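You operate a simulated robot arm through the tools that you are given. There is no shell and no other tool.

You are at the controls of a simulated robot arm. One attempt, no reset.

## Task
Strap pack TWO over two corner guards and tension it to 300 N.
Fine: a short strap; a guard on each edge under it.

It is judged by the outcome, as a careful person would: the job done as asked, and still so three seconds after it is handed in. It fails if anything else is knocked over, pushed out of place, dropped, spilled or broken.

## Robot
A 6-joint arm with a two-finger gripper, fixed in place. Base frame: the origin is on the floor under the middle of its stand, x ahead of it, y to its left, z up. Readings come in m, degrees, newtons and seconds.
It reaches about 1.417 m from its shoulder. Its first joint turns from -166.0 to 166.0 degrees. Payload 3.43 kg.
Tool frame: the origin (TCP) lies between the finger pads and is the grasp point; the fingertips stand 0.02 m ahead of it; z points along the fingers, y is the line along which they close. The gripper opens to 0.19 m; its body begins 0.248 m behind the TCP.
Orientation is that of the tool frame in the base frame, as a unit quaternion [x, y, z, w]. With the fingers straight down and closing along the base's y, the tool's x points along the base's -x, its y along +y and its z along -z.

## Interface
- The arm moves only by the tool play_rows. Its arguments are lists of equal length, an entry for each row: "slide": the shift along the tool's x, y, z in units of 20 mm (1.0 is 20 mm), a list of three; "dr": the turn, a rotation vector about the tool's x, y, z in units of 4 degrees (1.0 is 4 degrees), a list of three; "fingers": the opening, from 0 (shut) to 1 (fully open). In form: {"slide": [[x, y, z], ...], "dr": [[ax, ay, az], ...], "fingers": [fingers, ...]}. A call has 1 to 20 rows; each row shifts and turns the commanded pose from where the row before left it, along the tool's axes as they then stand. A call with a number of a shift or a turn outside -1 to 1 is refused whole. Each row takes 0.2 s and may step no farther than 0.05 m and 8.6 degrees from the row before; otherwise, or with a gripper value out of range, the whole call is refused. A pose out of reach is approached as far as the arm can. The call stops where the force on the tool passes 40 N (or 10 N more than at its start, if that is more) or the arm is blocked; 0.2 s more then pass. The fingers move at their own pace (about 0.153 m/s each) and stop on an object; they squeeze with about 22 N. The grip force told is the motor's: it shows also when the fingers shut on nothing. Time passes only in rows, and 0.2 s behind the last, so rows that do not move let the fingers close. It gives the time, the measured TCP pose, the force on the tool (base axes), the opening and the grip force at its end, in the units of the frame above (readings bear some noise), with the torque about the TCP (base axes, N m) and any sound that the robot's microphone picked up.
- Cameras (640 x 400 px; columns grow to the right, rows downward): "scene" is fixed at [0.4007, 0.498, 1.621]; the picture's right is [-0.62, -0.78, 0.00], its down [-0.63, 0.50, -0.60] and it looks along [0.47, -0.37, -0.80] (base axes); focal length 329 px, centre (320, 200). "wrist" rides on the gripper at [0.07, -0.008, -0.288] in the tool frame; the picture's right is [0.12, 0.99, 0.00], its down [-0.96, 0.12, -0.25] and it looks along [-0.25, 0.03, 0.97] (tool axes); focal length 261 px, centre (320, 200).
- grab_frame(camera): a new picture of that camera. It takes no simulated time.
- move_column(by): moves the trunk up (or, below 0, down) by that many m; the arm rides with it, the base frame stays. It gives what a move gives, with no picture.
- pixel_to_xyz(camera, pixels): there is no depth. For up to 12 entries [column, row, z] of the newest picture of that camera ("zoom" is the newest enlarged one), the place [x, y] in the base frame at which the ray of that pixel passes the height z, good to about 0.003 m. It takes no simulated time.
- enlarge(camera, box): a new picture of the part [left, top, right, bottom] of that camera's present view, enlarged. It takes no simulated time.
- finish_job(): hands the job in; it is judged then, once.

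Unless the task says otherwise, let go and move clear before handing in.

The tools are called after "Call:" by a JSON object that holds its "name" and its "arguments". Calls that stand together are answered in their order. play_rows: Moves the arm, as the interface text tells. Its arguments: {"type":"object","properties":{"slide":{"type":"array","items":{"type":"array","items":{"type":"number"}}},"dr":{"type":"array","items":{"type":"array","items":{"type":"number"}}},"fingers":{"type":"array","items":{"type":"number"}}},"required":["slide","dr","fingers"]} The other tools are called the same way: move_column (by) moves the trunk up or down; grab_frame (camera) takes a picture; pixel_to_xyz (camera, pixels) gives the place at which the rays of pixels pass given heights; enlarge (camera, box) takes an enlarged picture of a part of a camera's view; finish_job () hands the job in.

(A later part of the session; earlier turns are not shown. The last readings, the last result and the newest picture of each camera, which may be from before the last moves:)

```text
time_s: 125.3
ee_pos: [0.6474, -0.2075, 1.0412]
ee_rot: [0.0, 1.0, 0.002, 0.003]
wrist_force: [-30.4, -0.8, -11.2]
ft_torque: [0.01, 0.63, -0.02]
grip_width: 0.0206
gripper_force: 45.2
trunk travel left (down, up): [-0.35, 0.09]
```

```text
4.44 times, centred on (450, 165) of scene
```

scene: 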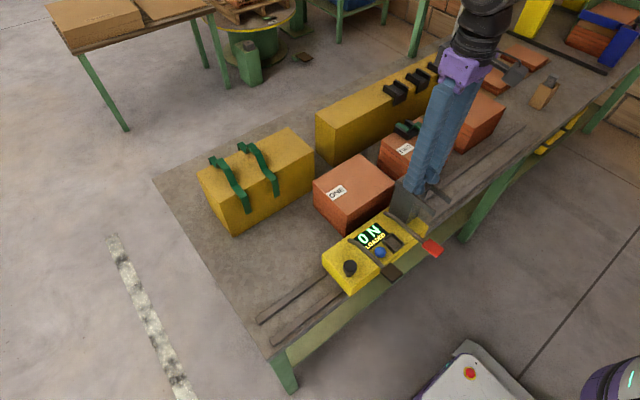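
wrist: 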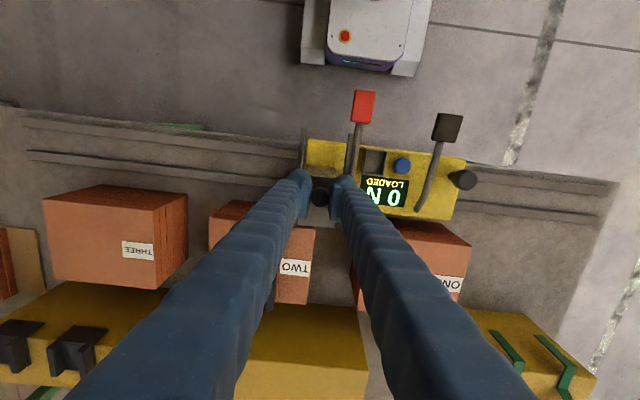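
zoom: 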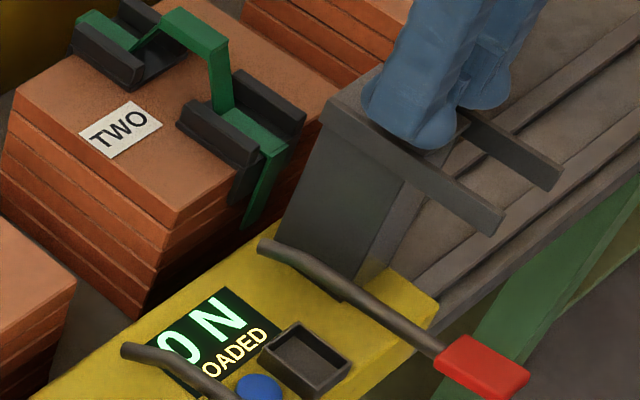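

The force built to -30 N with no movement, so the plate doesn't slide in x. I'll back off, release the knob and rise to measure the alignment of head and strap.

Call:
{"name": "play_rows", "arguments": {"slide": [[0.1, 0, 0], [0.1, 0, 0], [0, 0, 0], [0, 0, 0], [0, 0, -0.3], [0, 0, -0.7], [0, 0, -1], [0, 0, -1], [0, 0, -1], [0, 0, -1], [0, 0, -1]], "dr": [[0, 0, 0], [0, 0, 0], [0, 0, 0], [0, 0, 0], [0, 0, 0], [0, 0, 0], [0, 0, 0], [0, 0, 0], [0, 0, 0], [0, 0, 0], [0, 0, 0]], "fingers": [0.05, 0.05, 0.3, 0.3, 0.3, 0.3, 0.3, 0.3, 0.3, 0.3, 0.3]}}

Call:
{"name": "grab_frame", "arguments": {"camera": "wrist"}}

Call:
{"name": "enlarge", "arguments": {"camera": "wrist", "box": [250, 100, 410, 260]}}

Call:
{"name": "enlarge", "arguments": {"camera": "scene", "box": [340, 110, 500, 270]}}

```text
time_s: 127.7
ee_pos: [0.6459, -0.2082, 1.1629]
ee_rot: [0.0, 1.0, 0.001, 0.005]
wrist_force: [0.3, -1.8, -0.3]
ft_torque: [-0.04, -0.02, 0.02]
grip_width: 0.0572
gripper_force: 0.0
trunk travel left (down, up): [-0.35, 0.09]
```

```text
taken
```

wrist: 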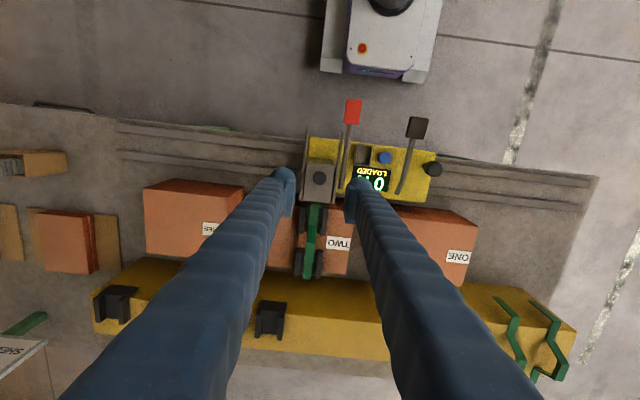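

```text
2.50 times, centred on (330, 180) of wrist
```

zoom: 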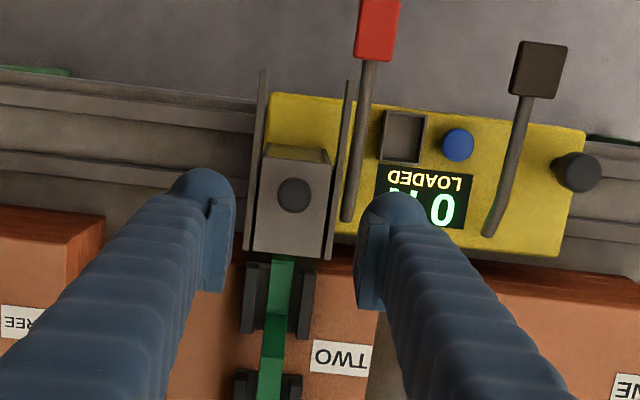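

```text
2.50 times, centred on (420, 190) of scene
```

zoom: 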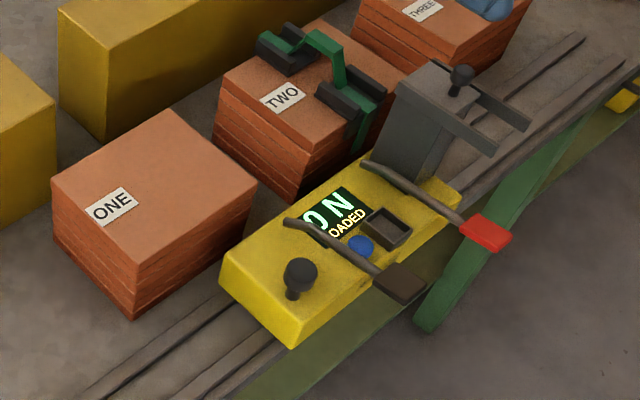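

I'll measure the head's centre line and the strap's centre line from this fresh view.

Call:
{"name": "pixel_to_xyz", "arguments": {"camera": "wrist", "pixels": [[300, 198.8, 1.02], [329.6, 202.5, 1.02], [319.2, 178, 1.05], [314.4, 201.8, 0.933], [307.2, 232, 0.933], [317, 233.5, 0.933], [299, 204, 0.941], [327, 205, 0.941]]}}

Call:
{"name": "enlarge", "arguments": {"camera": "wrist", "box": [290, 80, 450, 210]}}

Call:
{"name": "enlarge", "arguments": {"camera": "scene", "box": [390, 180, 480, 260]}}

```text
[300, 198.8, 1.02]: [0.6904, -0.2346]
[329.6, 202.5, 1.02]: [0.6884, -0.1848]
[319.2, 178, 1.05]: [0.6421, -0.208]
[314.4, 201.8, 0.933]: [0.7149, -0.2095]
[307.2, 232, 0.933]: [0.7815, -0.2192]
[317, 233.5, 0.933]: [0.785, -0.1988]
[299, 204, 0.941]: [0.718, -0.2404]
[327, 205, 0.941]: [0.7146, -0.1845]
```

```text
3.08 times, centred on (370, 145) of wrist
```

zoom: 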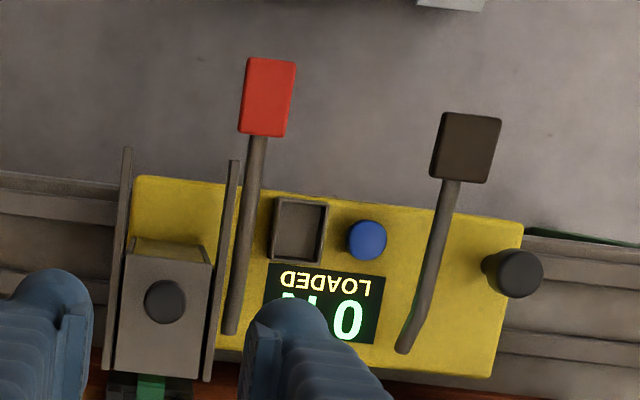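

```text
5.00 times, centred on (435, 220) of scene
```

zoom: 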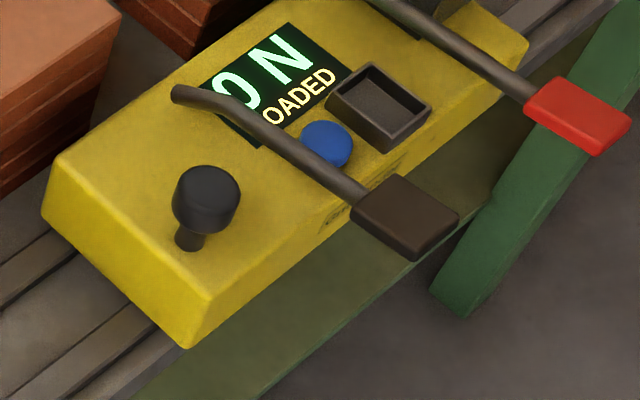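

The head centre (y≈-0.2097) and strap centre (y≈-0.209) agree. The levers are rods hinged at their far end with pads over the near edge, so I'll go above the black pad with closed fingers and look before pressing.

Call:
{"name": "play_rows", "arguments": {"slide": [[0.5, 0.85, 0], [0.5, 0.85, 0], [0.5, 0.85, 0], [0.5, 0.85, 0], [0.5, 0.85, 0], [0.5, 0.85, 0], [0.5, 0.85, 0], [0.5, 0.85, 0], [0.5, 0.85, 0], [0.5, 0.95, 0], [0, 0, 0]], "dr": [[0, 0, 0], [0, 0, 0], [0, 0, 0], [0, 0, 0], [0, 0, 0], [0, 0, 0], [0, 0, 0], [0, 0, 0], [0, 0, 0], [0, 0, 0], [0, 0, 0]], "fingers": [0.3, 0.3, 0.2, 0.1, 0, 0, 0, 0, 0, 0, 0]}}

Call:
{"name": "grab_frame", "arguments": {"camera": "wrist"}}

Call:
{"name": "enlarge", "arguments": {"camera": "wrist", "box": [220, 130, 360, 250]}}

Call:
{"name": "enlarge", "arguments": {"camera": "scene", "box": [360, 170, 490, 290]}}

```text
time_s: 130.1
ee_pos: [0.5459, -0.0354, 1.16]
ee_rot: [0.0, 1.0, 0.001, 0.005]
wrist_force: [-0.2, -0.2, -0.2]
ft_torque: [-0.01, -0.01, -0.02]
grip_width: 0.0001
gripper_force: 22.3
trunk travel left (down, up): [-0.35, 0.09]
```

```text
taken
```

wrist: 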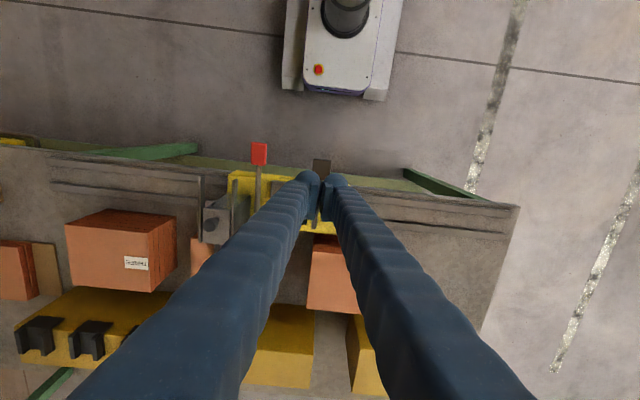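

```text
3.33 times, centred on (290, 190) of wrist
```

zoom: 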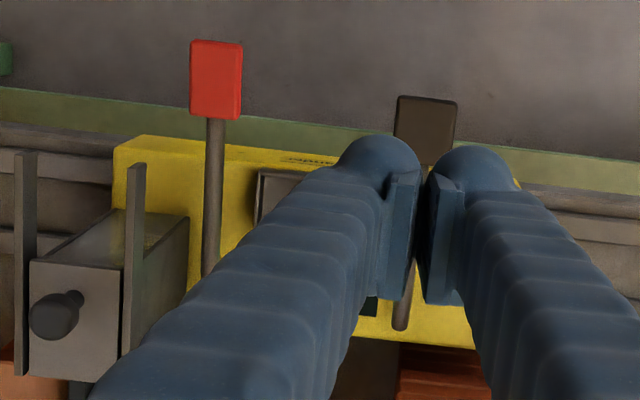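

```text
3.33 times, centred on (425, 230) of scene
```

zoom: 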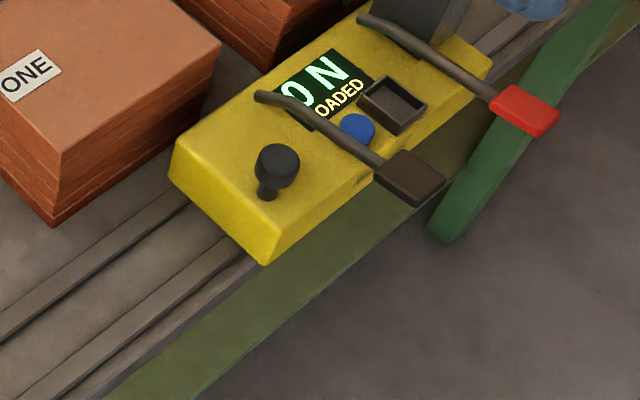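

Call:
{"name": "pixel_to_xyz", "arguments": {"camera": "wrist", "pixels": [[313.4, 159.4, 0.935], [331.2, 160.6, 0.935], [313, 179, 0.935], [330, 180, 0.935], [322, 169, 0.935], [258.5, 153, 0.945]]}}

```text
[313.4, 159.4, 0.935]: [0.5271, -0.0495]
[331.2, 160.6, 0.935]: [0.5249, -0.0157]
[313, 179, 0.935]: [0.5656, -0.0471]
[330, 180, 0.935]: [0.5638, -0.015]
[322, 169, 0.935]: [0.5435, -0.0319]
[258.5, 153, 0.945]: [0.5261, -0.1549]
```

The black pad spans x 0.526–0.565 and y -0.048 to -0.0155. I'll put the lower-y fingertip over its centre and come down to just above it.

Call:
{"name": "play_rows", "arguments": {"slide": [[0.1, 1, 0], [0, 0, 1], [0, 0, 1], [0, 0, 1], [0, 0, 1], [0, 0, 1], [0, 0, 1], [0, 0, 1], [0, 0, 1], [0, 0, 1], [0, 0, 0.5], [0, 0, 0]], "dr": [[0, 0, 0], [0, 0, 0], [0, 0, 0], [0, 0, 0], [0, 0, 0], [0, 0, 0], [0, 0, 0], [0, 0, 0], [0, 0, 0], [0, 0, 0], [0, 0, 0], [0, 0, 0]], "fingers": [0, 0, 0, 0, 0, 0, 0, 0, 0, 0, 0, 0]}}

Call:
{"name": "enlarge", "arguments": {"camera": "scene", "box": [360, 160, 490, 280]}}

Call:
{"name": "enlarge", "arguments": {"camera": "wrist", "box": [240, 120, 400, 240]}}

```text
time_s: 132.7
ee_pos: [0.5453, -0.0155, 0.9697]
ee_rot: [0.0, 1.0, 0.001, 0.005]
wrist_force: [-0.4, 0.3, 0.2]
ft_torque: [0.01, 0.0, 0.02]
grip_width: 0.0001
gripper_force: 21.9
trunk travel left (down, up): [-0.35, 0.09]
```

```text
3.33 times, centred on (425, 220) of scene
```

zoom: 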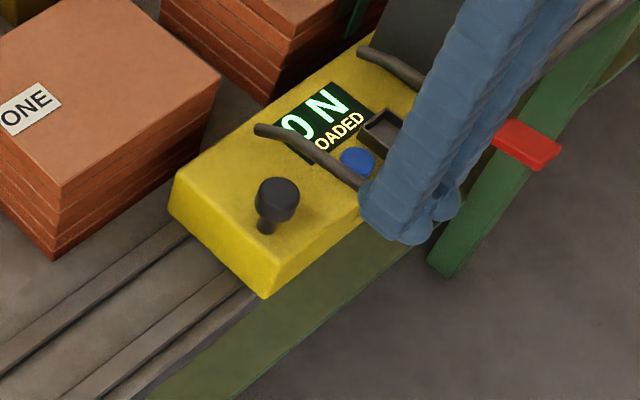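

```text
3.33 times, centred on (320, 180) of wrist
```

zoom: 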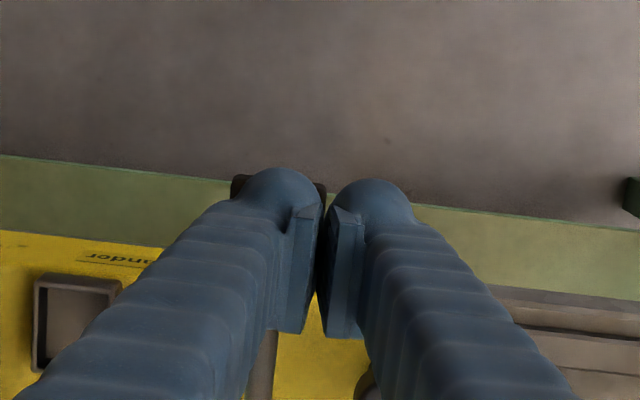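

The left fingertip is over the black pad. I'll press down gently in 2 mm steps.

Call:
{"name": "play_rows", "arguments": {"slide": [[0, 0, 0.2], [0, 0, 0.15], [0, 0, 0.1], [0, 0, 0.1], [0, 0, 0]], "dr": [[0, 0, 0], [0, 0, 0], [0, 0, 0], [0, 0, 0], [0, 0, 0]], "fingers": [0, 0, 0, 0, 0]}}

Call:
{"name": "enlarge", "arguments": {"camera": "scene", "box": [360, 160, 490, 280]}}

```text
time_s: 133.9
ee_pos: [0.5455, -0.0168, 0.9584]
ee_rot: [0.0, 1.0, 0.002, 0.006]
wrist_force: [-1.2, 0.8, 2.0]
ft_torque: [-0.02, 0.03, -0.01]
grip_width: 0.0
gripper_force: 21.9
trunk travel left (down, up): [-0.35, 0.09]
```

```text
3.33 times, centred on (425, 220) of scene
```

zoom: 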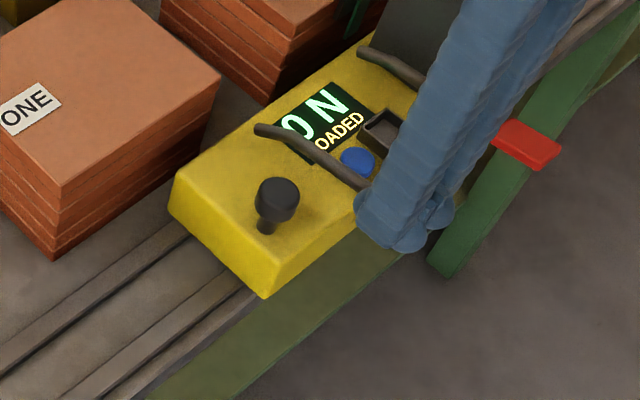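

Contact has just begun (2 N). I'll press a few more millimetres.

Call:
{"name": "play_rows", "arguments": {"slide": [[0, 0, 0.1], [0, 0, 0.1], [0, 0, 0.1], [0, 0, 0]], "dr": [[0, 0, 0], [0, 0, 0], [0, 0, 0], [0, 0, 0]], "fingers": [0, 0, 0, 0]}}

Call:
{"name": "enlarge", "arguments": {"camera": "scene", "box": [360, 160, 490, 280]}}

```text
time_s: 134.9
ee_pos: [0.5456, -0.016, 0.9529]
ee_rot: [0.0, 1.0, 0.001, 0.006]
wrist_force: [0.0, 1.1, 1.8]
ft_torque: [-0.01, 0.04, -0.02]
grip_width: 0.0
gripper_force: 22.6
trunk travel left (down, up): [-0.35, 0.09]
```

```text
3.33 times, centred on (425, 220) of scene
```

zoom: 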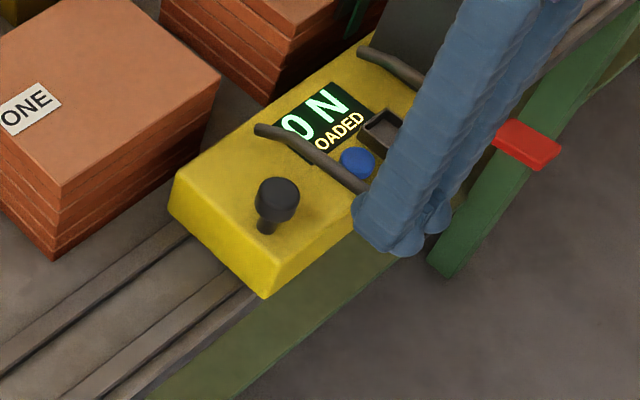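

The black lever yields at ~2 N and the display still reads 0 N. I'll press another 10 mm.

Call:
{"name": "play_rows", "arguments": {"slide": [[0, 0, 0.15], [0, 0, 0.15], [0, 0, 0.2], [0, 0, 0]], "dr": [[0, 0, 0], [0, 0, 0], [0, 0, 0], [0, 0, 0]], "fingers": [0, 0, 0, 0]}}

Call:
{"name": "enlarge", "arguments": {"camera": "scene", "box": [360, 160, 490, 280]}}

```text
time_s: 135.9
ee_pos: [0.5454, -0.015, 0.9439]
ee_rot: [0.0, 1.0, 0.001, 0.005]
wrist_force: [-1.3, 0.7, 2.3]
ft_torque: [-0.05, 0.06, -0.04]
grip_width: 0.0001
gripper_force: 22.3
trunk travel left (down, up): [-0.35, 0.09]
```

```text
3.33 times, centred on (425, 220) of scene
```

zoom: 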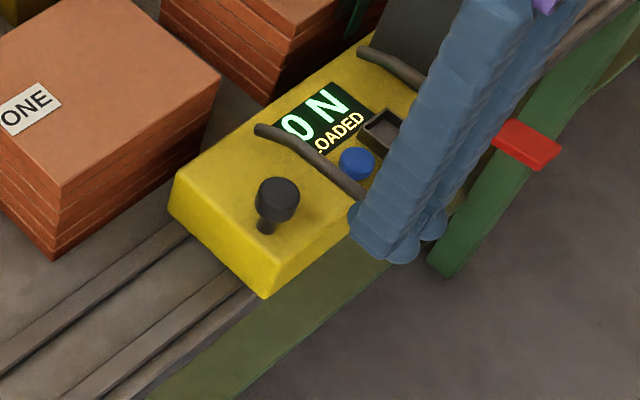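

Still 0 N after ~15 mm, so this may be the sealing lever. I won't complete its stroke; I'll back off and test the red lever the same way.

Call:
{"name": "play_rows", "arguments": {"slide": [[0, 0, -0.5], [0, 0, -1], [0, 0, -1], [0, 0, -1], [0, 0, -1], [0, 0, 0]], "dr": [[0, 0, 0], [0, 0, 0], [0, 0, 0], [0, 0, 0], [0, 0, 0], [0, 0, 0]], "fingers": [0, 0, 0, 0, 0, 0]}}

Call:
{"name": "enlarge", "arguments": {"camera": "scene", "box": [360, 160, 490, 280]}}

Call:
{"name": "grab_frame", "arguments": {"camera": "wrist"}}

```text
time_s: 137.3
ee_pos: [0.5461, -0.0159, 1.0337]
ee_rot: [0.0, 1.0, 0.0, 0.004]
wrist_force: [-0.2, -0.5, -0.8]
ft_torque: [-0.01, 0.01, 0.01]
grip_width: 0.0003
gripper_force: 21.9
trunk travel left (down, up): [-0.35, 0.09]
```

```text
3.33 times, centred on (425, 220) of scene
```

zoom: 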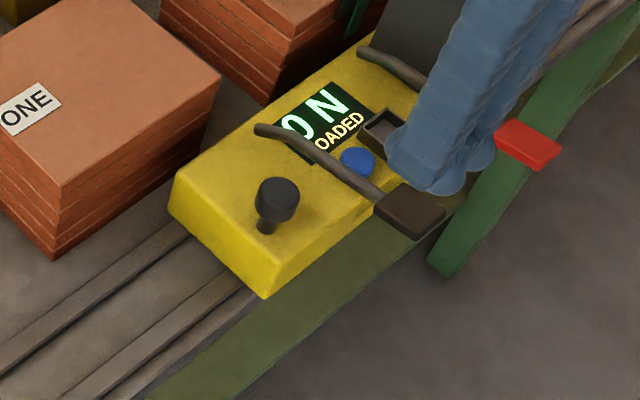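

```text
taken
```

wrist: 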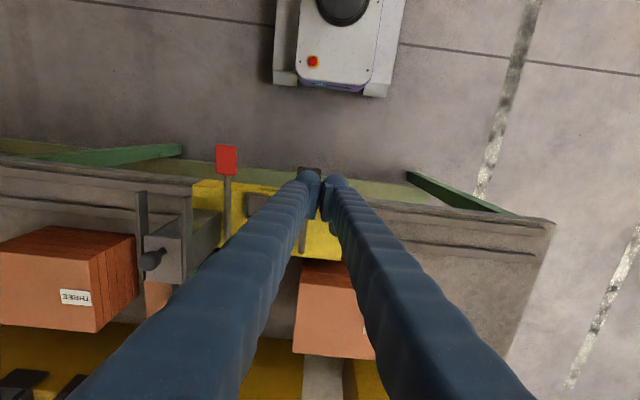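

The black lever sprang back. I'll locate the red pad (wrist 226,160) and test it.

Call:
{"name": "pixel_to_xyz", "arguments": {"camera": "wrist", "pixels": [[226, 160, 0.945], [216, 145, 0.945], [236, 147, 0.945], [217, 173, 0.945], [236, 175, 0.945]]}}

```text
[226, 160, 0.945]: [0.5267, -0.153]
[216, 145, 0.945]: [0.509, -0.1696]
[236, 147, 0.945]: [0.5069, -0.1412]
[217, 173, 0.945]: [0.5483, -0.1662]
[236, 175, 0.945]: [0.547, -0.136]
```

Call:
{"name": "play_rows", "arguments": {"slide": [[0.1, -0.86, 0], [0.1, -0.86, 0], [0.1, -0.86, 0], [0.1, -0.86, 0], [0.1, -0.86, 0], [0.1, -0.86, 0], [0.1, -0.86, 0], [0, 0, 1], [0, 0, 1], [0, 0, 0.9], [0, 0, 0]], "dr": [[0, 0, 0], [0, 0, 0], [0, 0, 0], [0, 0, 0], [0, 0, 0], [0, 0, 0], [0, 0, 0], [0, 0, 0], [0, 0, 0], [0, 0, 0], [0, 0, 0]], "fingers": [0, 0, 0, 0, 0, 0, 0, 0, 0, 0, 0]}}

Call:
{"name": "enlarge", "arguments": {"camera": "scene", "box": [380, 120, 510, 250]}}

Call:
{"name": "enlarge", "arguments": {"camera": "wrist", "box": [240, 120, 400, 240]}}

```text
time_s: 139.7
ee_pos: [0.531, -0.1371, 0.9754]
ee_rot: [0.0, 1.0, 0.001, 0.005]
wrist_force: [-0.2, -0.2, 0.1]
ft_torque: [-0.03, -0.01, -0.01]
grip_width: 0.0
gripper_force: 22.0
trunk travel left (down, up): [-0.35, 0.09]
```

```text
3.08 times, centred on (445, 185) of scene
```

zoom: 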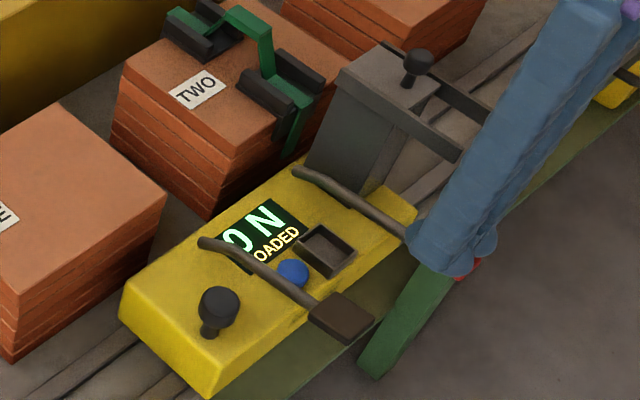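

```text
3.33 times, centred on (320, 180) of wrist
```

zoom: 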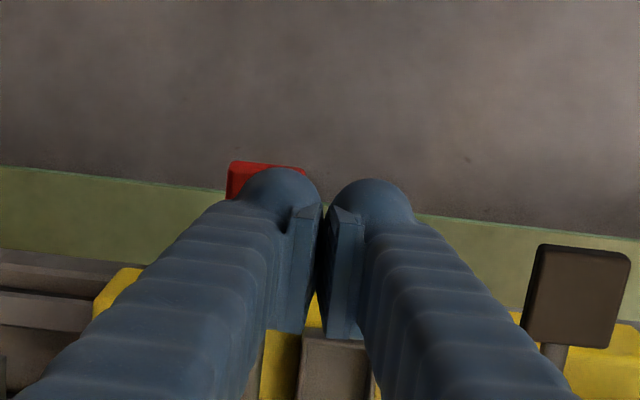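

The fingertip is over the red pad and the display is visible in the scene. I'll press slowly.

Call:
{"name": "play_rows", "arguments": {"slide": [[0, 0, 0.2], [0, 0, 0.2], [0, 0, 0.2], [0, 0, 0.1], [0, 0, 0]], "dr": [[0, 0, 0], [0, 0, 0], [0, 0, 0], [0, 0, 0], [0, 0, 0]], "fingers": [0, 0, 0, 0, 0]}}

Call:
{"name": "enlarge", "arguments": {"camera": "scene", "box": [400, 170, 490, 240]}}

```text
time_s: 140.9
ee_pos: [0.5313, -0.1365, 0.9609]
ee_rot: [-0.001, 1.0, 0.0, 0.005]
wrist_force: [0.1, -0.1, 0.0]
ft_torque: [0.01, 0.01, -0.01]
grip_width: 0.0001
gripper_force: 21.9
trunk travel left (down, up): [-0.35, 0.09]
```

```text
5.71 times, centred on (445, 205) of scene
```

zoom: 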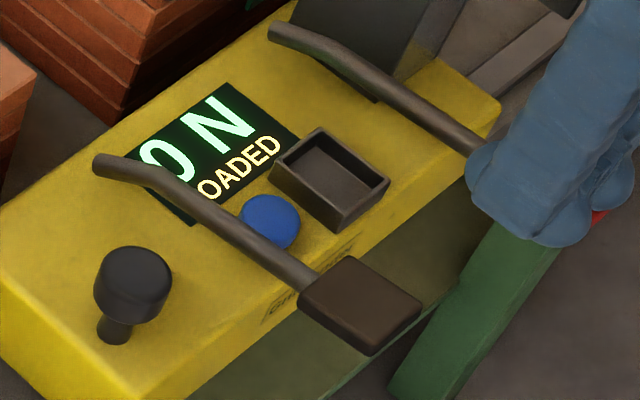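

Call:
{"name": "play_rows", "arguments": {"slide": [[0, 0, 0.1], [0, 0, 0.15], [0, 0, 0.15], [0, 0, 0]], "dr": [[0, 0, 0], [0, 0, 0], [0, 0, 0], [0, 0, 0]], "fingers": [0, 0, 0, 0]}}

Call:
{"name": "enlarge", "arguments": {"camera": "scene", "box": [400, 170, 490, 240]}}

```text
time_s: 141.9
ee_pos: [0.5318, -0.1352, 0.9536]
ee_rot: [0.0, 1.0, 0.001, 0.005]
wrist_force: [-0.4, -0.6, 2.3]
ft_torque: [-0.07, 0.04, 0.01]
grip_width: 0.0
gripper_force: 21.4
trunk travel left (down, up): [-0.35, 0.09]
```

```text
5.71 times, centred on (445, 205) of scene
```

zoom: 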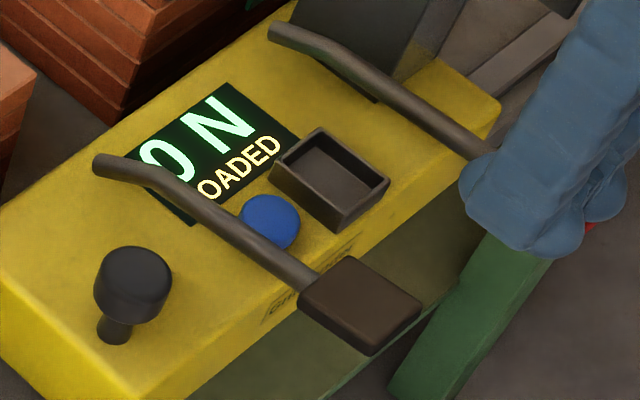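

Contact with the red pad (2.3 N). I'll continue in small steps and watch the display.

Call:
{"name": "play_rows", "arguments": {"slide": [[0, 0, 0.15], [0, 0, 0.15], [0, 0, 0.15], [0, 0, 0]], "dr": [[0, 0, 0], [0, 0, 0], [0, 0, 0], [0, 0, 0]], "fingers": [0, 0, 0, 0]}}

Call:
{"name": "enlarge", "arguments": {"camera": "scene", "box": [400, 170, 490, 240]}}

```text
time_s: 142.9
ee_pos: [0.5314, -0.1363, 0.9442]
ee_rot: [0.0, 1.0, 0.002, 0.005]
wrist_force: [-2.0, 0.6, 3.0]
ft_torque: [-0.01, 0.03, 0.0]
grip_width: 0.0
gripper_force: 21.5
trunk travel left (down, up): [-0.35, 0.09]
```

```text
5.71 times, centred on (445, 205) of scene
```

zoom: 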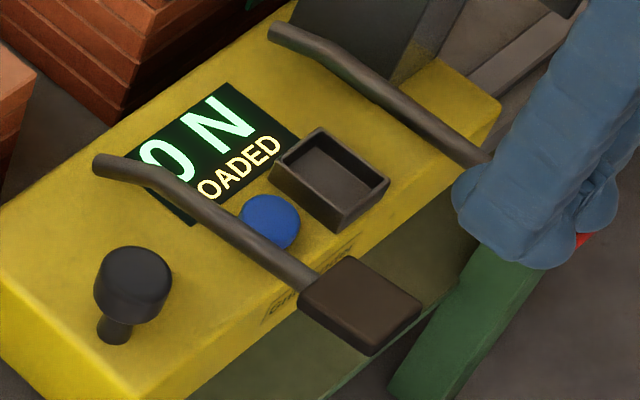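

The display is still 0 N at ~9 mm of red travel. While it's part-pressed I'll look for any motion at the head.

Call:
{"name": "enlarge", "arguments": {"camera": "scene", "box": [410, 100, 510, 200]}}

Call:
{"name": "enlarge", "arguments": {"camera": "wrist", "box": [120, 150, 320, 330]}}

Call:
{"name": "grab_frame", "arguments": {"camera": "wrist"}}

```text
4.00 times, centred on (460, 150) of scene
```

zoom: 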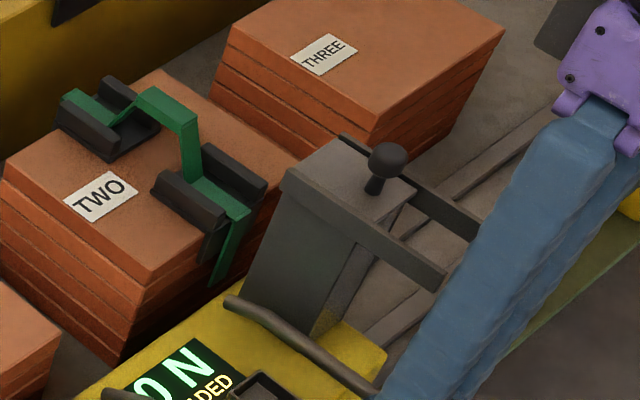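

```text
2.22 times, centred on (220, 240) of wrist
```

zoom: 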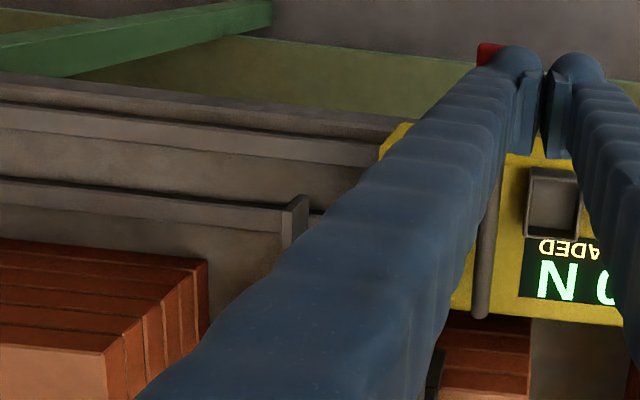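

```text
taken
```

wrist: 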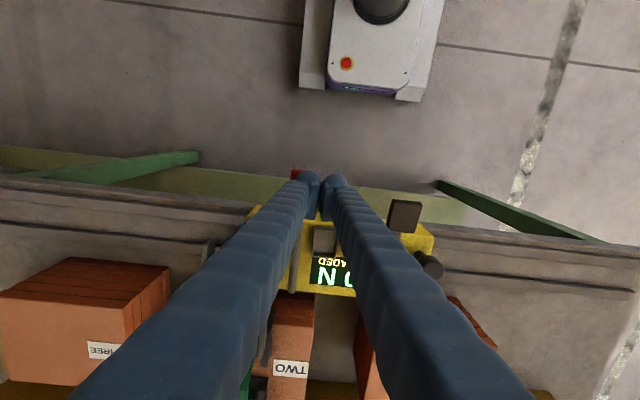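

Nothing moves at the head and it's still 0 N. I'll go a little further on the red lever in small steps, watching both force and display.

Call:
{"name": "play_rows", "arguments": {"slide": [[0, 0, 0.15], [0, 0, 0.15], [0, 0, 0]], "dr": [[0, 0, 0], [0, 0, 0], [0, 0, 0]], "fingers": [0, 0, 0]}}

Call:
{"name": "enlarge", "arguments": {"camera": "scene", "box": [400, 140, 510, 250]}}

```text
time_s: 143.7
ee_pos: [0.5312, -0.1362, 0.938]
ee_rot: [-0.001, 1.0, 0.001, 0.005]
wrist_force: [-1.9, 0.0, 2.8]
ft_torque: [-0.01, 0.09, -0.06]
grip_width: 0.0
gripper_force: 22.1
trunk travel left (down, up): [-0.35, 0.09]
```

```text
3.64 times, centred on (455, 195) of scene
```

zoom: 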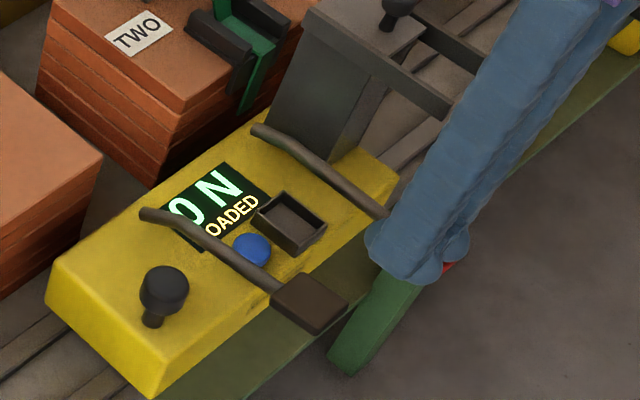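

Still 0 N at 15 mm, with just a light spring force. The seal tray sits beside the red lever, so red is most likely the sealing lever and I'll leave it alone. I'll release it and go deeper on the black one, watching closely.

Call:
{"name": "play_rows", "arguments": {"slide": [[0, 0, -0.5], [0, 0, -1], [0, 0, -1], [0, 0, -1], [0, 0, -1], [-0.1, 0.86, 0], [-0.1, 0.86, 0], [-0.1, 0.86, 0], [-0.1, 0.86, 0], [-0.1, 0.86, 0], [-0.1, 0.86, 0], [-0.1, 0.86, 0], [0, 0, 1], [0, 0, 1], [0, 0, 1], [0, 0, 0.2], [0, 0, 0]], "dr": [[0, 0, 0], [0, 0, 0], [0, 0, 0], [0, 0, 0], [0, 0, 0], [0, 0, 0], [0, 0, 0], [0, 0, 0], [0, 0, 0], [0, 0, 0], [0, 0, 0], [0, 0, 0], [0, 0, 0], [0, 0, 0], [0, 0, 0], [0, 0, 0], [0, 0, 0]], "fingers": [0, 0, 0, 0, 0, 0, 0, 0, 0, 0, 0, 0, 0, 0, 0, 0, 0]}}

Call:
{"name": "enlarge", "arguments": {"camera": "scene", "box": [370, 110, 500, 260]}}

```text
time_s: 147.3
ee_pos: [0.5464, -0.0155, 0.964]
ee_rot: [0.0, 1.0, 0.002, 0.005]
wrist_force: [-0.3, 0.2, 0.2]
ft_torque: [0.02, 0.03, 0.01]
grip_width: 0.0001
gripper_force: 22.1
trunk travel left (down, up): [-0.35, 0.09]
```

```text
2.67 times, centred on (435, 185) of scene
```

zoom: 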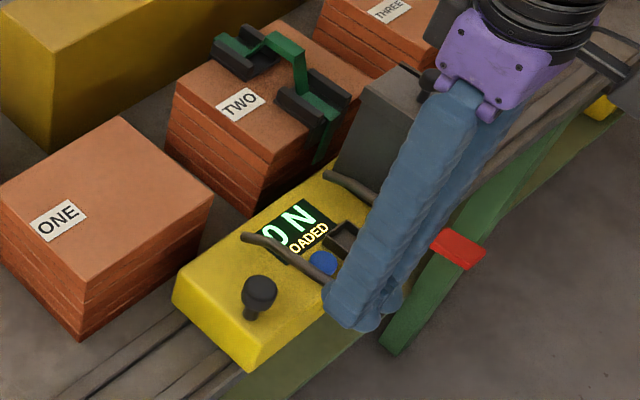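

The red lever is back up. I'll press black down to the earlier depth and a bit beyond.

Call:
{"name": "play_rows", "arguments": {"slide": [[0, 0, 0.4], [0, 0, 0.4], [0, 0, 0.3], [0, 0, 0.2], [0, 0, 0]], "dr": [[0, 0, 0], [0, 0, 0], [0, 0, 0], [0, 0, 0], [0, 0, 0]], "fingers": [0, 0, 0, 0, 0]}}

Call:
{"name": "enlarge", "arguments": {"camera": "scene", "box": [370, 110, 500, 260]}}

```text
time_s: 148.5
ee_pos: [0.5456, -0.0149, 0.9391]
ee_rot: [0.0, 1.0, 0.001, 0.006]
wrist_force: [-1.6, 0.5, 3.0]
ft_torque: [-0.06, 0.06, -0.01]
grip_width: 0.0
gripper_force: 22.2
trunk travel left (down, up): [-0.35, 0.09]
```

```text
2.67 times, centred on (435, 185) of scene
```

zoom: 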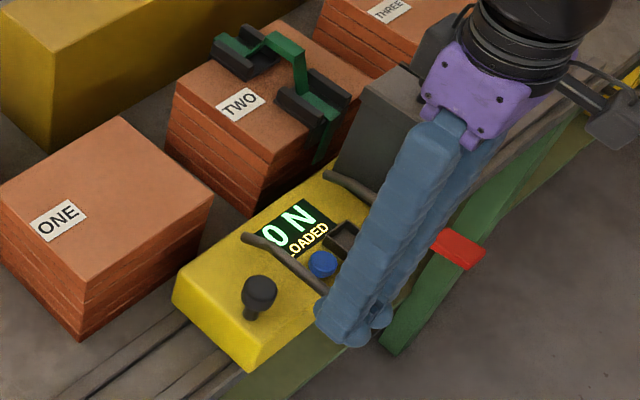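

Still 0 N at ~19 mm with 3 N of force. I'll shift a few mm outward to stay clear of the panel edge and keep pressing in small steps.

Call:
{"name": "play_rows", "arguments": {"slide": [[0.25, 0, 0.1], [0, 0, 0.15], [0, 0, 0.15], [0, 0, 0]], "dr": [[0, 0, 0], [0, 0, 0], [0, 0, 0], [0, 0, 0]], "fingers": [0, 0, 0, 0]}}

Call:
{"name": "enlarge", "arguments": {"camera": "scene", "box": [370, 110, 500, 260]}}

```text
time_s: 149.5
ee_pos: [0.5405, -0.0151, 0.9298]
ee_rot: [0.0, 1.0, 0.001, 0.005]
wrist_force: [0.5, -0.4, 3.5]
ft_torque: [-0.06, -0.07, -0.02]
grip_width: 0.0001
gripper_force: 21.9
trunk travel left (down, up): [-0.35, 0.09]
```

```text
2.67 times, centred on (435, 185) of scene
```

zoom: 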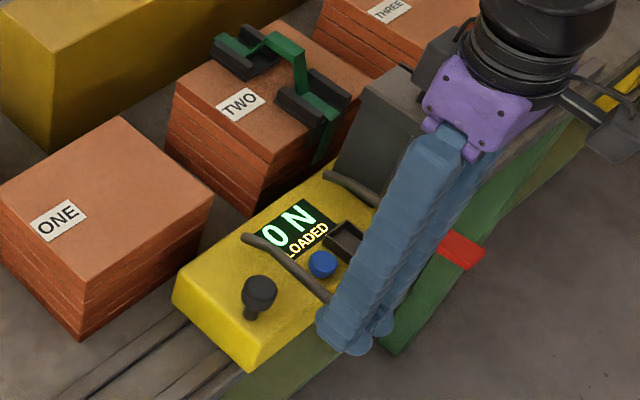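

The display is unchanged at ~28 mm with a soft 3.5 N spring. I'll continue down in small steps toward the end of the stroke.

Call:
{"name": "play_rows", "arguments": {"slide": [[0, 0, 0.15], [0, 0, 0.15], [0, 0, 0]], "dr": [[0, 0, 0], [0, 0, 0], [0, 0, 0]], "fingers": [0, 0, 0]}}

Call:
{"name": "enlarge", "arguments": {"camera": "scene", "box": [370, 110, 500, 260]}}

```text
time_s: 150.3
ee_pos: [0.5393, -0.0153, 0.9237]
ee_rot: [0.0, 1.0, 0.001, 0.006]
wrist_force: [-4.6, -0.2, 4.9]
ft_torque: [-0.05, -0.01, -0.03]
grip_width: 0.0
gripper_force: 21.6
trunk travel left (down, up): [-0.35, 0.09]
```

```text
2.67 times, centred on (435, 185) of scene
```

zoom: 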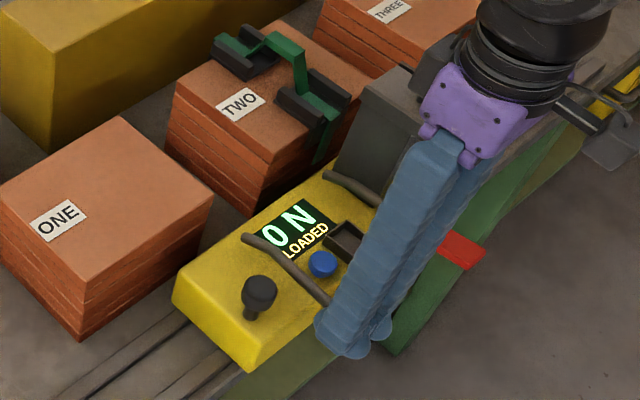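

Call:
{"name": "play_rows", "arguments": {"slide": [[0, 0, 0.15], [0, 0, 0.15], [0, 0, 0]], "dr": [[0, 0, 0], [0, 0, 0], [0, 0, 0]], "fingers": [0, 0, 0]}}

Call:
{"name": "enlarge", "arguments": {"camera": "scene", "box": [370, 110, 500, 260]}}

```text
time_s: 151.1
ee_pos: [0.5407, -0.0153, 0.9188]
ee_rot: [0.0, 1.0, 0.002, 0.005]
wrist_force: [-4.1, -0.9, 4.3]
ft_torque: [-0.13, 0.03, -0.06]
grip_width: 0.0
gripper_force: 21.8
trunk travel left (down, up): [-0.35, 0.09]
```

```text
2.67 times, centred on (435, 185) of scene
```

zoom: 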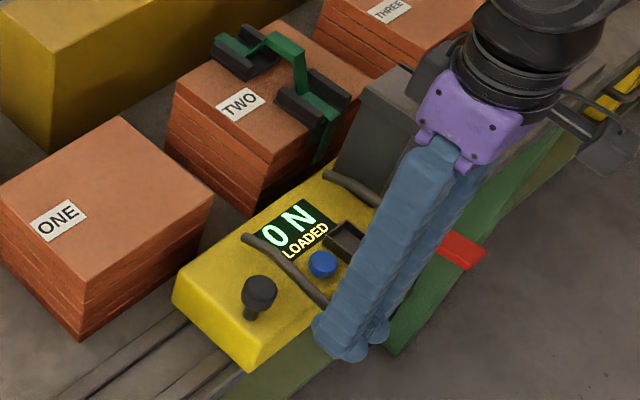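

Call:
{"name": "play_rows", "arguments": {"slide": [[0, 0, 0.2], [0, 0, 0.2], [0, 0, 0]], "dr": [[0, 0, 0], [0, 0, 0], [0, 0, 0]], "fingers": [0, 0, 0]}}

Call:
{"name": "enlarge", "arguments": {"camera": "scene", "box": [370, 110, 500, 260]}}

```text
time_s: 151.9
ee_pos: [0.5417, -0.016, 0.9107]
ee_rot: [0.0, 1.0, 0.0, 0.005]
wrist_force: [-6.1, 1.4, 5.6]
ft_torque: [-0.03, 0.02, -0.03]
grip_width: 0.0
gripper_force: 22.0
trunk travel left (down, up): [-0.35, 0.09]
```

```text
2.67 times, centred on (435, 185) of scene
```

zoom: 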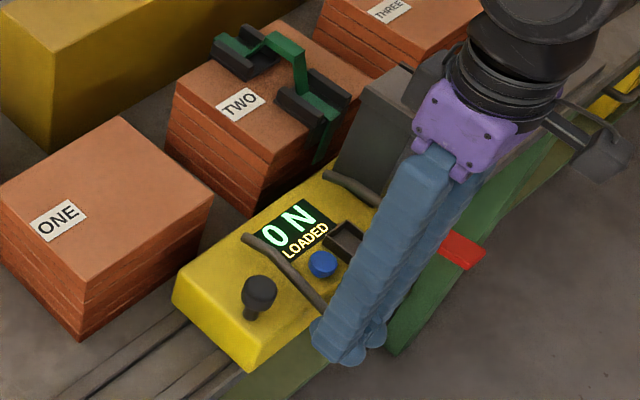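

An x-force of -6 N is building, so the fingertip may be rubbing the panel edge. I'll shift outward and continue a little.

Call:
{"name": "play_rows", "arguments": {"slide": [[0.3, 0, 0], [0, 0, 0.15], [0, 0, 0.15], [0, 0, 0]], "dr": [[0, 0, 0], [0, 0, 0], [0, 0, 0], [0, 0, 0]], "fingers": [0, 0, 0, 0]}}

Call:
{"name": "enlarge", "arguments": {"camera": "scene", "box": [370, 110, 500, 260]}}

Call:
{"name": "enlarge", "arguments": {"camera": "wrist", "box": [220, 110, 420, 260]}}

```text
time_s: 152.7
ee_pos: [0.5355, -0.0165, 0.9084]
ee_rot: [0.0, 1.0, 0.001, 0.006]
wrist_force: [-5.3, 1.8, 25.6]
ft_torque: [-0.28, -0.28, -0.01]
grip_width: 0.0
gripper_force: 21.6
trunk travel left (down, up): [-0.35, 0.09]
stopped in row 4: the force on the tool passed its limit at 45 N (the readings are from after the stop); the commanded pose is now the measured one
```

```text
2.67 times, centred on (435, 185) of scene
```

zoom: 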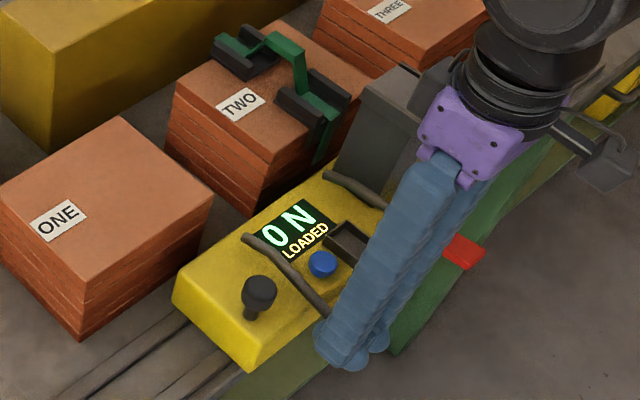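

```text
2.67 times, centred on (320, 185) of wrist
```

zoom: 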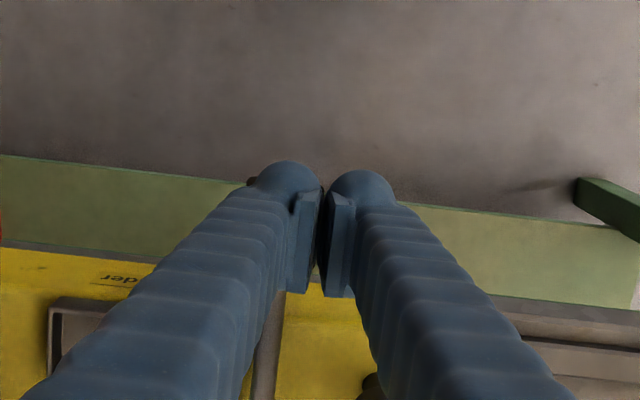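

That was the lever's end stop, with 0 N LOADED still showing. I'll let the lever return and check the display again.

Call:
{"name": "play_rows", "arguments": {"slide": [[0, 0, -0.5], [0, 0, -1], [0, 0, -1], [0, 0, -1], [0, 0, -1], [0, 0, -1], [0, 0, -1], [0, 0, 0]], "dr": [[0, 0, 0], [0, 0, 0], [0, 0, 0], [0, 0, 0], [0, 0, 0], [0, 0, 0], [0, 0, 0], [0, 0, 0]], "fingers": [0, 0, 0, 0, 0, 0, 0, 0]}}

Call:
{"name": "enlarge", "arguments": {"camera": "scene", "box": [370, 110, 500, 260]}}

Call:
{"name": "enlarge", "arguments": {"camera": "scene", "box": [400, 100, 490, 190]}}

```text
time_s: 154.5
ee_pos: [0.5365, -0.0157, 1.0368]
ee_rot: [0.001, 1.0, 0.001, 0.007]
wrist_force: [0.4, 0.1, 0.3]
ft_torque: [-0.01, 0.01, -0.02]
grip_width: 0.0002
gripper_force: 22.6
trunk travel left (down, up): [-0.35, 0.09]
```

```text
2.67 times, centred on (435, 185) of scene
```

zoom: 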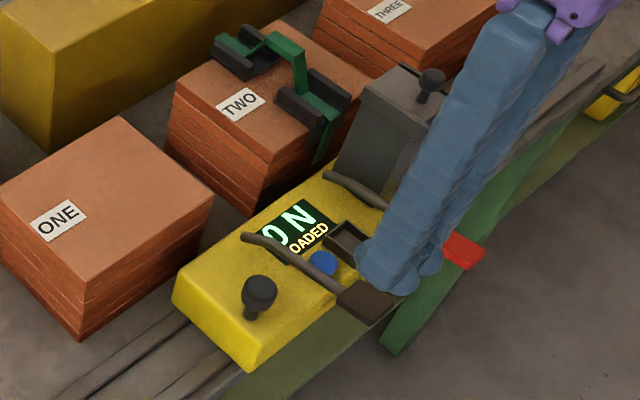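

```text
4.44 times, centred on (445, 145) of scene
```

zoom: 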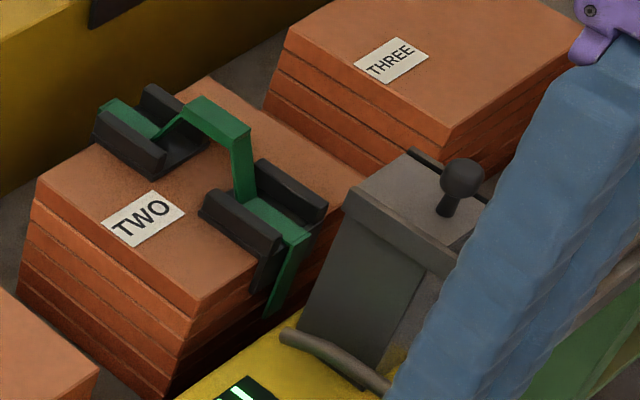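

A full black stroke changed nothing and used no seal, so the strap may not be engaged by the head yet. The panel has its own end knob for sliding, so the head knob between the two bars likely drives a slide. I'll regrip the head knob and test pulling it toward me.

Call:
{"name": "play_rows", "arguments": {"slide": [[0, 0, -1], [0, 0, -1], [0, 0, -1], [0, 0, -1], [0, 0, -1], [-0.6, -1, 0], [-0.6, -1, 0], [-0.6, -1, 0], [-0.6, -1, 0], [-0.6, -1, 0], [-0.6, -1, 0], [-0.6, -1, 0], [-0.6, -1, 0], [-0.57, -1, 0], [0, -0.65, 0], [0, 0, 0]], "dr": [[0, 0, 0], [0, 0, 0], [0, 0, 0], [0, 0, 0], [0, 0, 0], [0, 0, 0], [0, 0, 0], [0, 0, 0], [0, 0, 0], [0, 0, 0], [0, 0, 0], [0, 0, 0], [0, 0, 0], [0, 0, 0], [0, 0, 0], [0, 0, 0]], "fingers": [0, 0, 0, 0, 0, 0.1, 0.2, 0.3, 0.3, 0.3, 0.3, 0.3, 0.3, 0.3, 0.3, 0.3]}}

Call:
{"name": "grab_frame", "arguments": {"camera": "wrist"}}

Call:
{"name": "enlarge", "arguments": {"camera": "wrist", "box": [250, 110, 390, 260]}}

```text
time_s: 157.9
ee_pos: [0.6405, -0.2088, 1.1382]
ee_rot: [0.0, 1.0, 0.001, 0.007]
wrist_force: [0.4, 0.1, 0.6]
ft_torque: [0.0, 0.01, 0.01]
grip_width: 0.057
gripper_force: 0.1
trunk travel left (down, up): [-0.35, 0.09]
```

```text
taken
```

wrist: 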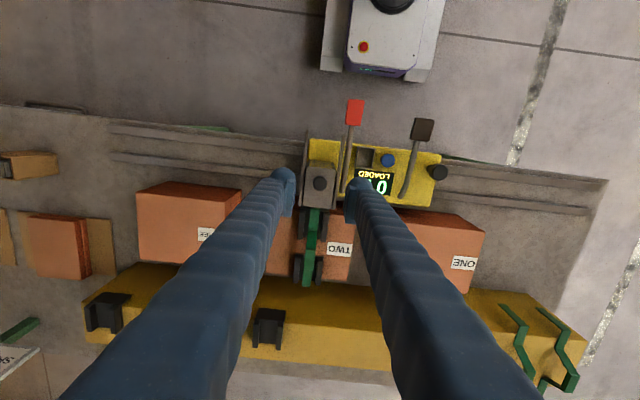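

```text
2.67 times, centred on (320, 185) of wrist
```

zoom: 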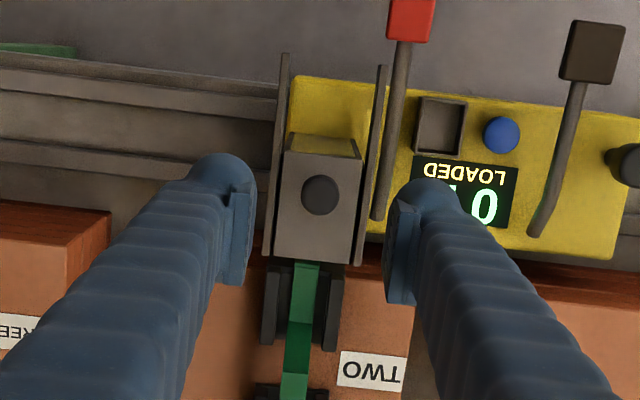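

Call:
{"name": "play_rows", "arguments": {"slide": [[-0.15, 0, 1], [0, 0, 1], [0, 0, 1], [0, 0, 0.8], [0, 0, 0.6], [0, 0, 0.4], [0, 0, 0], [0, 0, 0], [0, 0, 0], [0, 0, 0]], "dr": [[0, 0, 0], [0, 0, 0], [0, 0, 0], [0, 0, 0], [0, 0, 0], [0, 0, 0], [0, 0, 0], [0, 0, 0], [0, 0, 0], [0, 0, 0]], "fingers": [0.3, 0.3, 0.3, 0.3, 0.3, 0.3, 0.3, 0.05, 0.05, 0.05]}}

Call:
{"name": "play_rows", "arguments": {"slide": [[0.1, 0, 0], [0.1, 0, 0], [0.1, 0, 0], [0, 0, 0]], "dr": [[0, 0, 0], [0, 0, 0], [0, 0, 0], [0, 0, 0]], "fingers": [0.05, 0.05, 0.05, 0.05]}}

Call:
{"name": "enlarge", "arguments": {"camera": "scene", "box": [400, 110, 500, 210]}}

```text
time_s: 160.1
ee_pos: [0.6448, -0.2082, 1.0414]
ee_rot: [0.0, 1.0, 0.0, 0.007]
wrist_force: [-0.8, 0.9, -0.2]
ft_torque: [0.0, -0.04, -0.03]
grip_width: 0.0203
gripper_force: 44.4
trunk travel left (down, up): [-0.35, 0.09]
```

```text
time_s: 161.1
ee_pos: [0.6408, -0.2088, 1.0416]
ee_rot: [0.0, 1.0, 0.0, 0.006]
wrist_force: [1.6, 2.8, -8.6]
ft_torque: [0.02, -0.33, 0.01]
grip_width: 0.0204
gripper_force: 44.8
trunk travel left (down, up): [-0.35, 0.09]
```

```text
4.00 times, centred on (450, 160) of scene
```

zoom: 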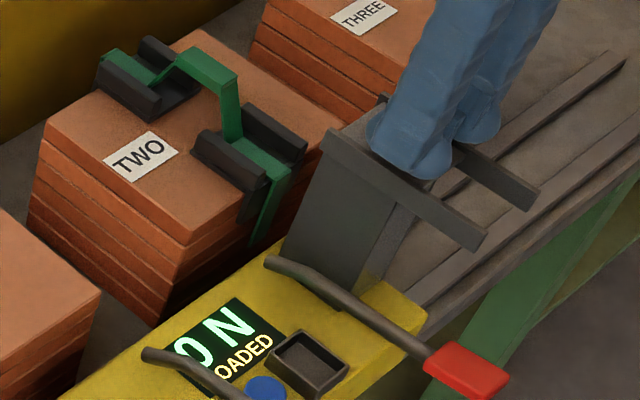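

Pulling -x meets almost no resistance (1.6 N), unlike pushing. The plate may slide this way, so I'll pull another 10 mm and check.

Call:
{"name": "play_rows", "arguments": {"slide": [[0.15, 0, 0], [0.2, 0, 0], [0.2, 0, 0], [0, 0, 0]], "dr": [[0, 0, 0], [0, 0, 0], [0, 0, 0], [0, 0, 0]], "fingers": [0.05, 0.05, 0.05, 0.05]}}

Call:
{"name": "enlarge", "arguments": {"camera": "scene", "box": [400, 110, 500, 210]}}

Call:
{"name": "enlarge", "arguments": {"camera": "wrist", "box": [250, 110, 390, 260]}}

```text
time_s: 162.1
ee_pos: [0.629, -0.2093, 1.0414]
ee_rot: [0.0, 1.0, 0.001, 0.006]
wrist_force: [-0.2, 0.7, -1.7]
ft_torque: [0.0, 0.2, 0.0]
grip_width: 0.0203
gripper_force: 45.0
trunk travel left (down, up): [-0.35, 0.09]
```

```text
4.00 times, centred on (450, 160) of scene
```

zoom: 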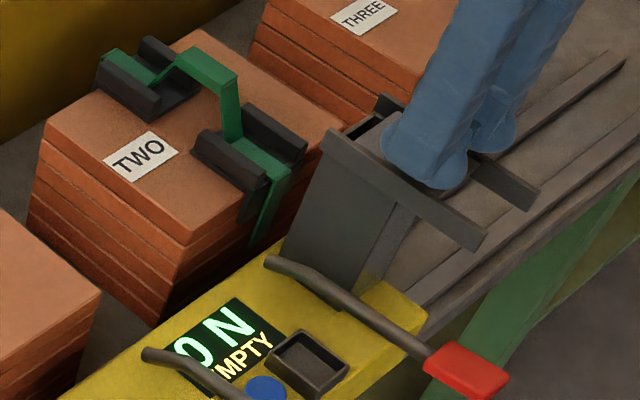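

```text
2.67 times, centred on (320, 185) of wrist
```

zoom: 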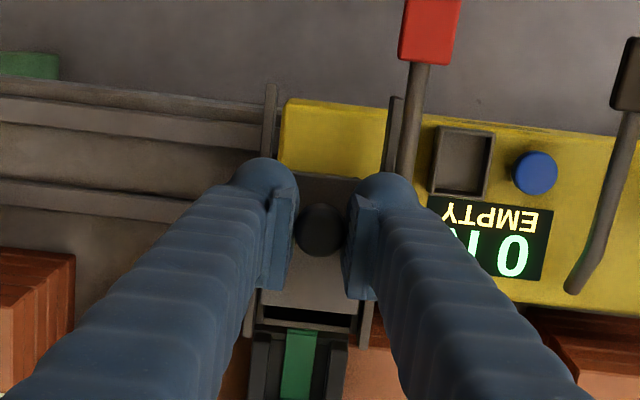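

The plate slid back and opened a slot, and the display now shows EMPTY (wrist 490,215). It's a seal-chamber lid, so I'll close it and check that LOADED returns.

Call:
{"name": "play_rows", "arguments": {"slide": [[-0.15, 0, 0], [-0.2, 0, 0], [-0.2, 0, 0], [-0.15, 0, 0], [-0.08, 0, 0], [0, 0, 0]], "dr": [[0, 0, 0], [0, 0, 0], [0, 0, 0], [0, 0, 0], [0, 0, 0], [0, 0, 0]], "fingers": [0.05, 0.05, 0.05, 0.05, 0.05, 0.05]}}

Call:
{"name": "enlarge", "arguments": {"camera": "scene", "box": [400, 110, 500, 210]}}

```text
time_s: 163.5
ee_pos: [0.6465, -0.2086, 1.0417]
ee_rot: [0.0, 1.0, 0.001, 0.006]
wrist_force: [1.4, 0.9, -12.8]
ft_torque: [-0.03, 0.05, -0.02]
grip_width: 0.0203
gripper_force: 44.8
trunk travel left (down, up): [-0.35, 0.09]
```

```text
4.00 times, centred on (450, 160) of scene
```

zoom: 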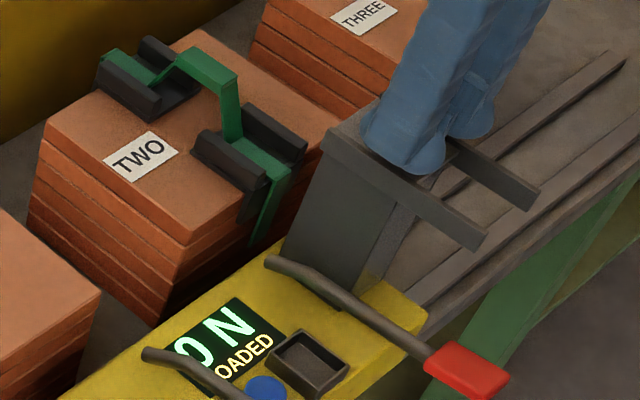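

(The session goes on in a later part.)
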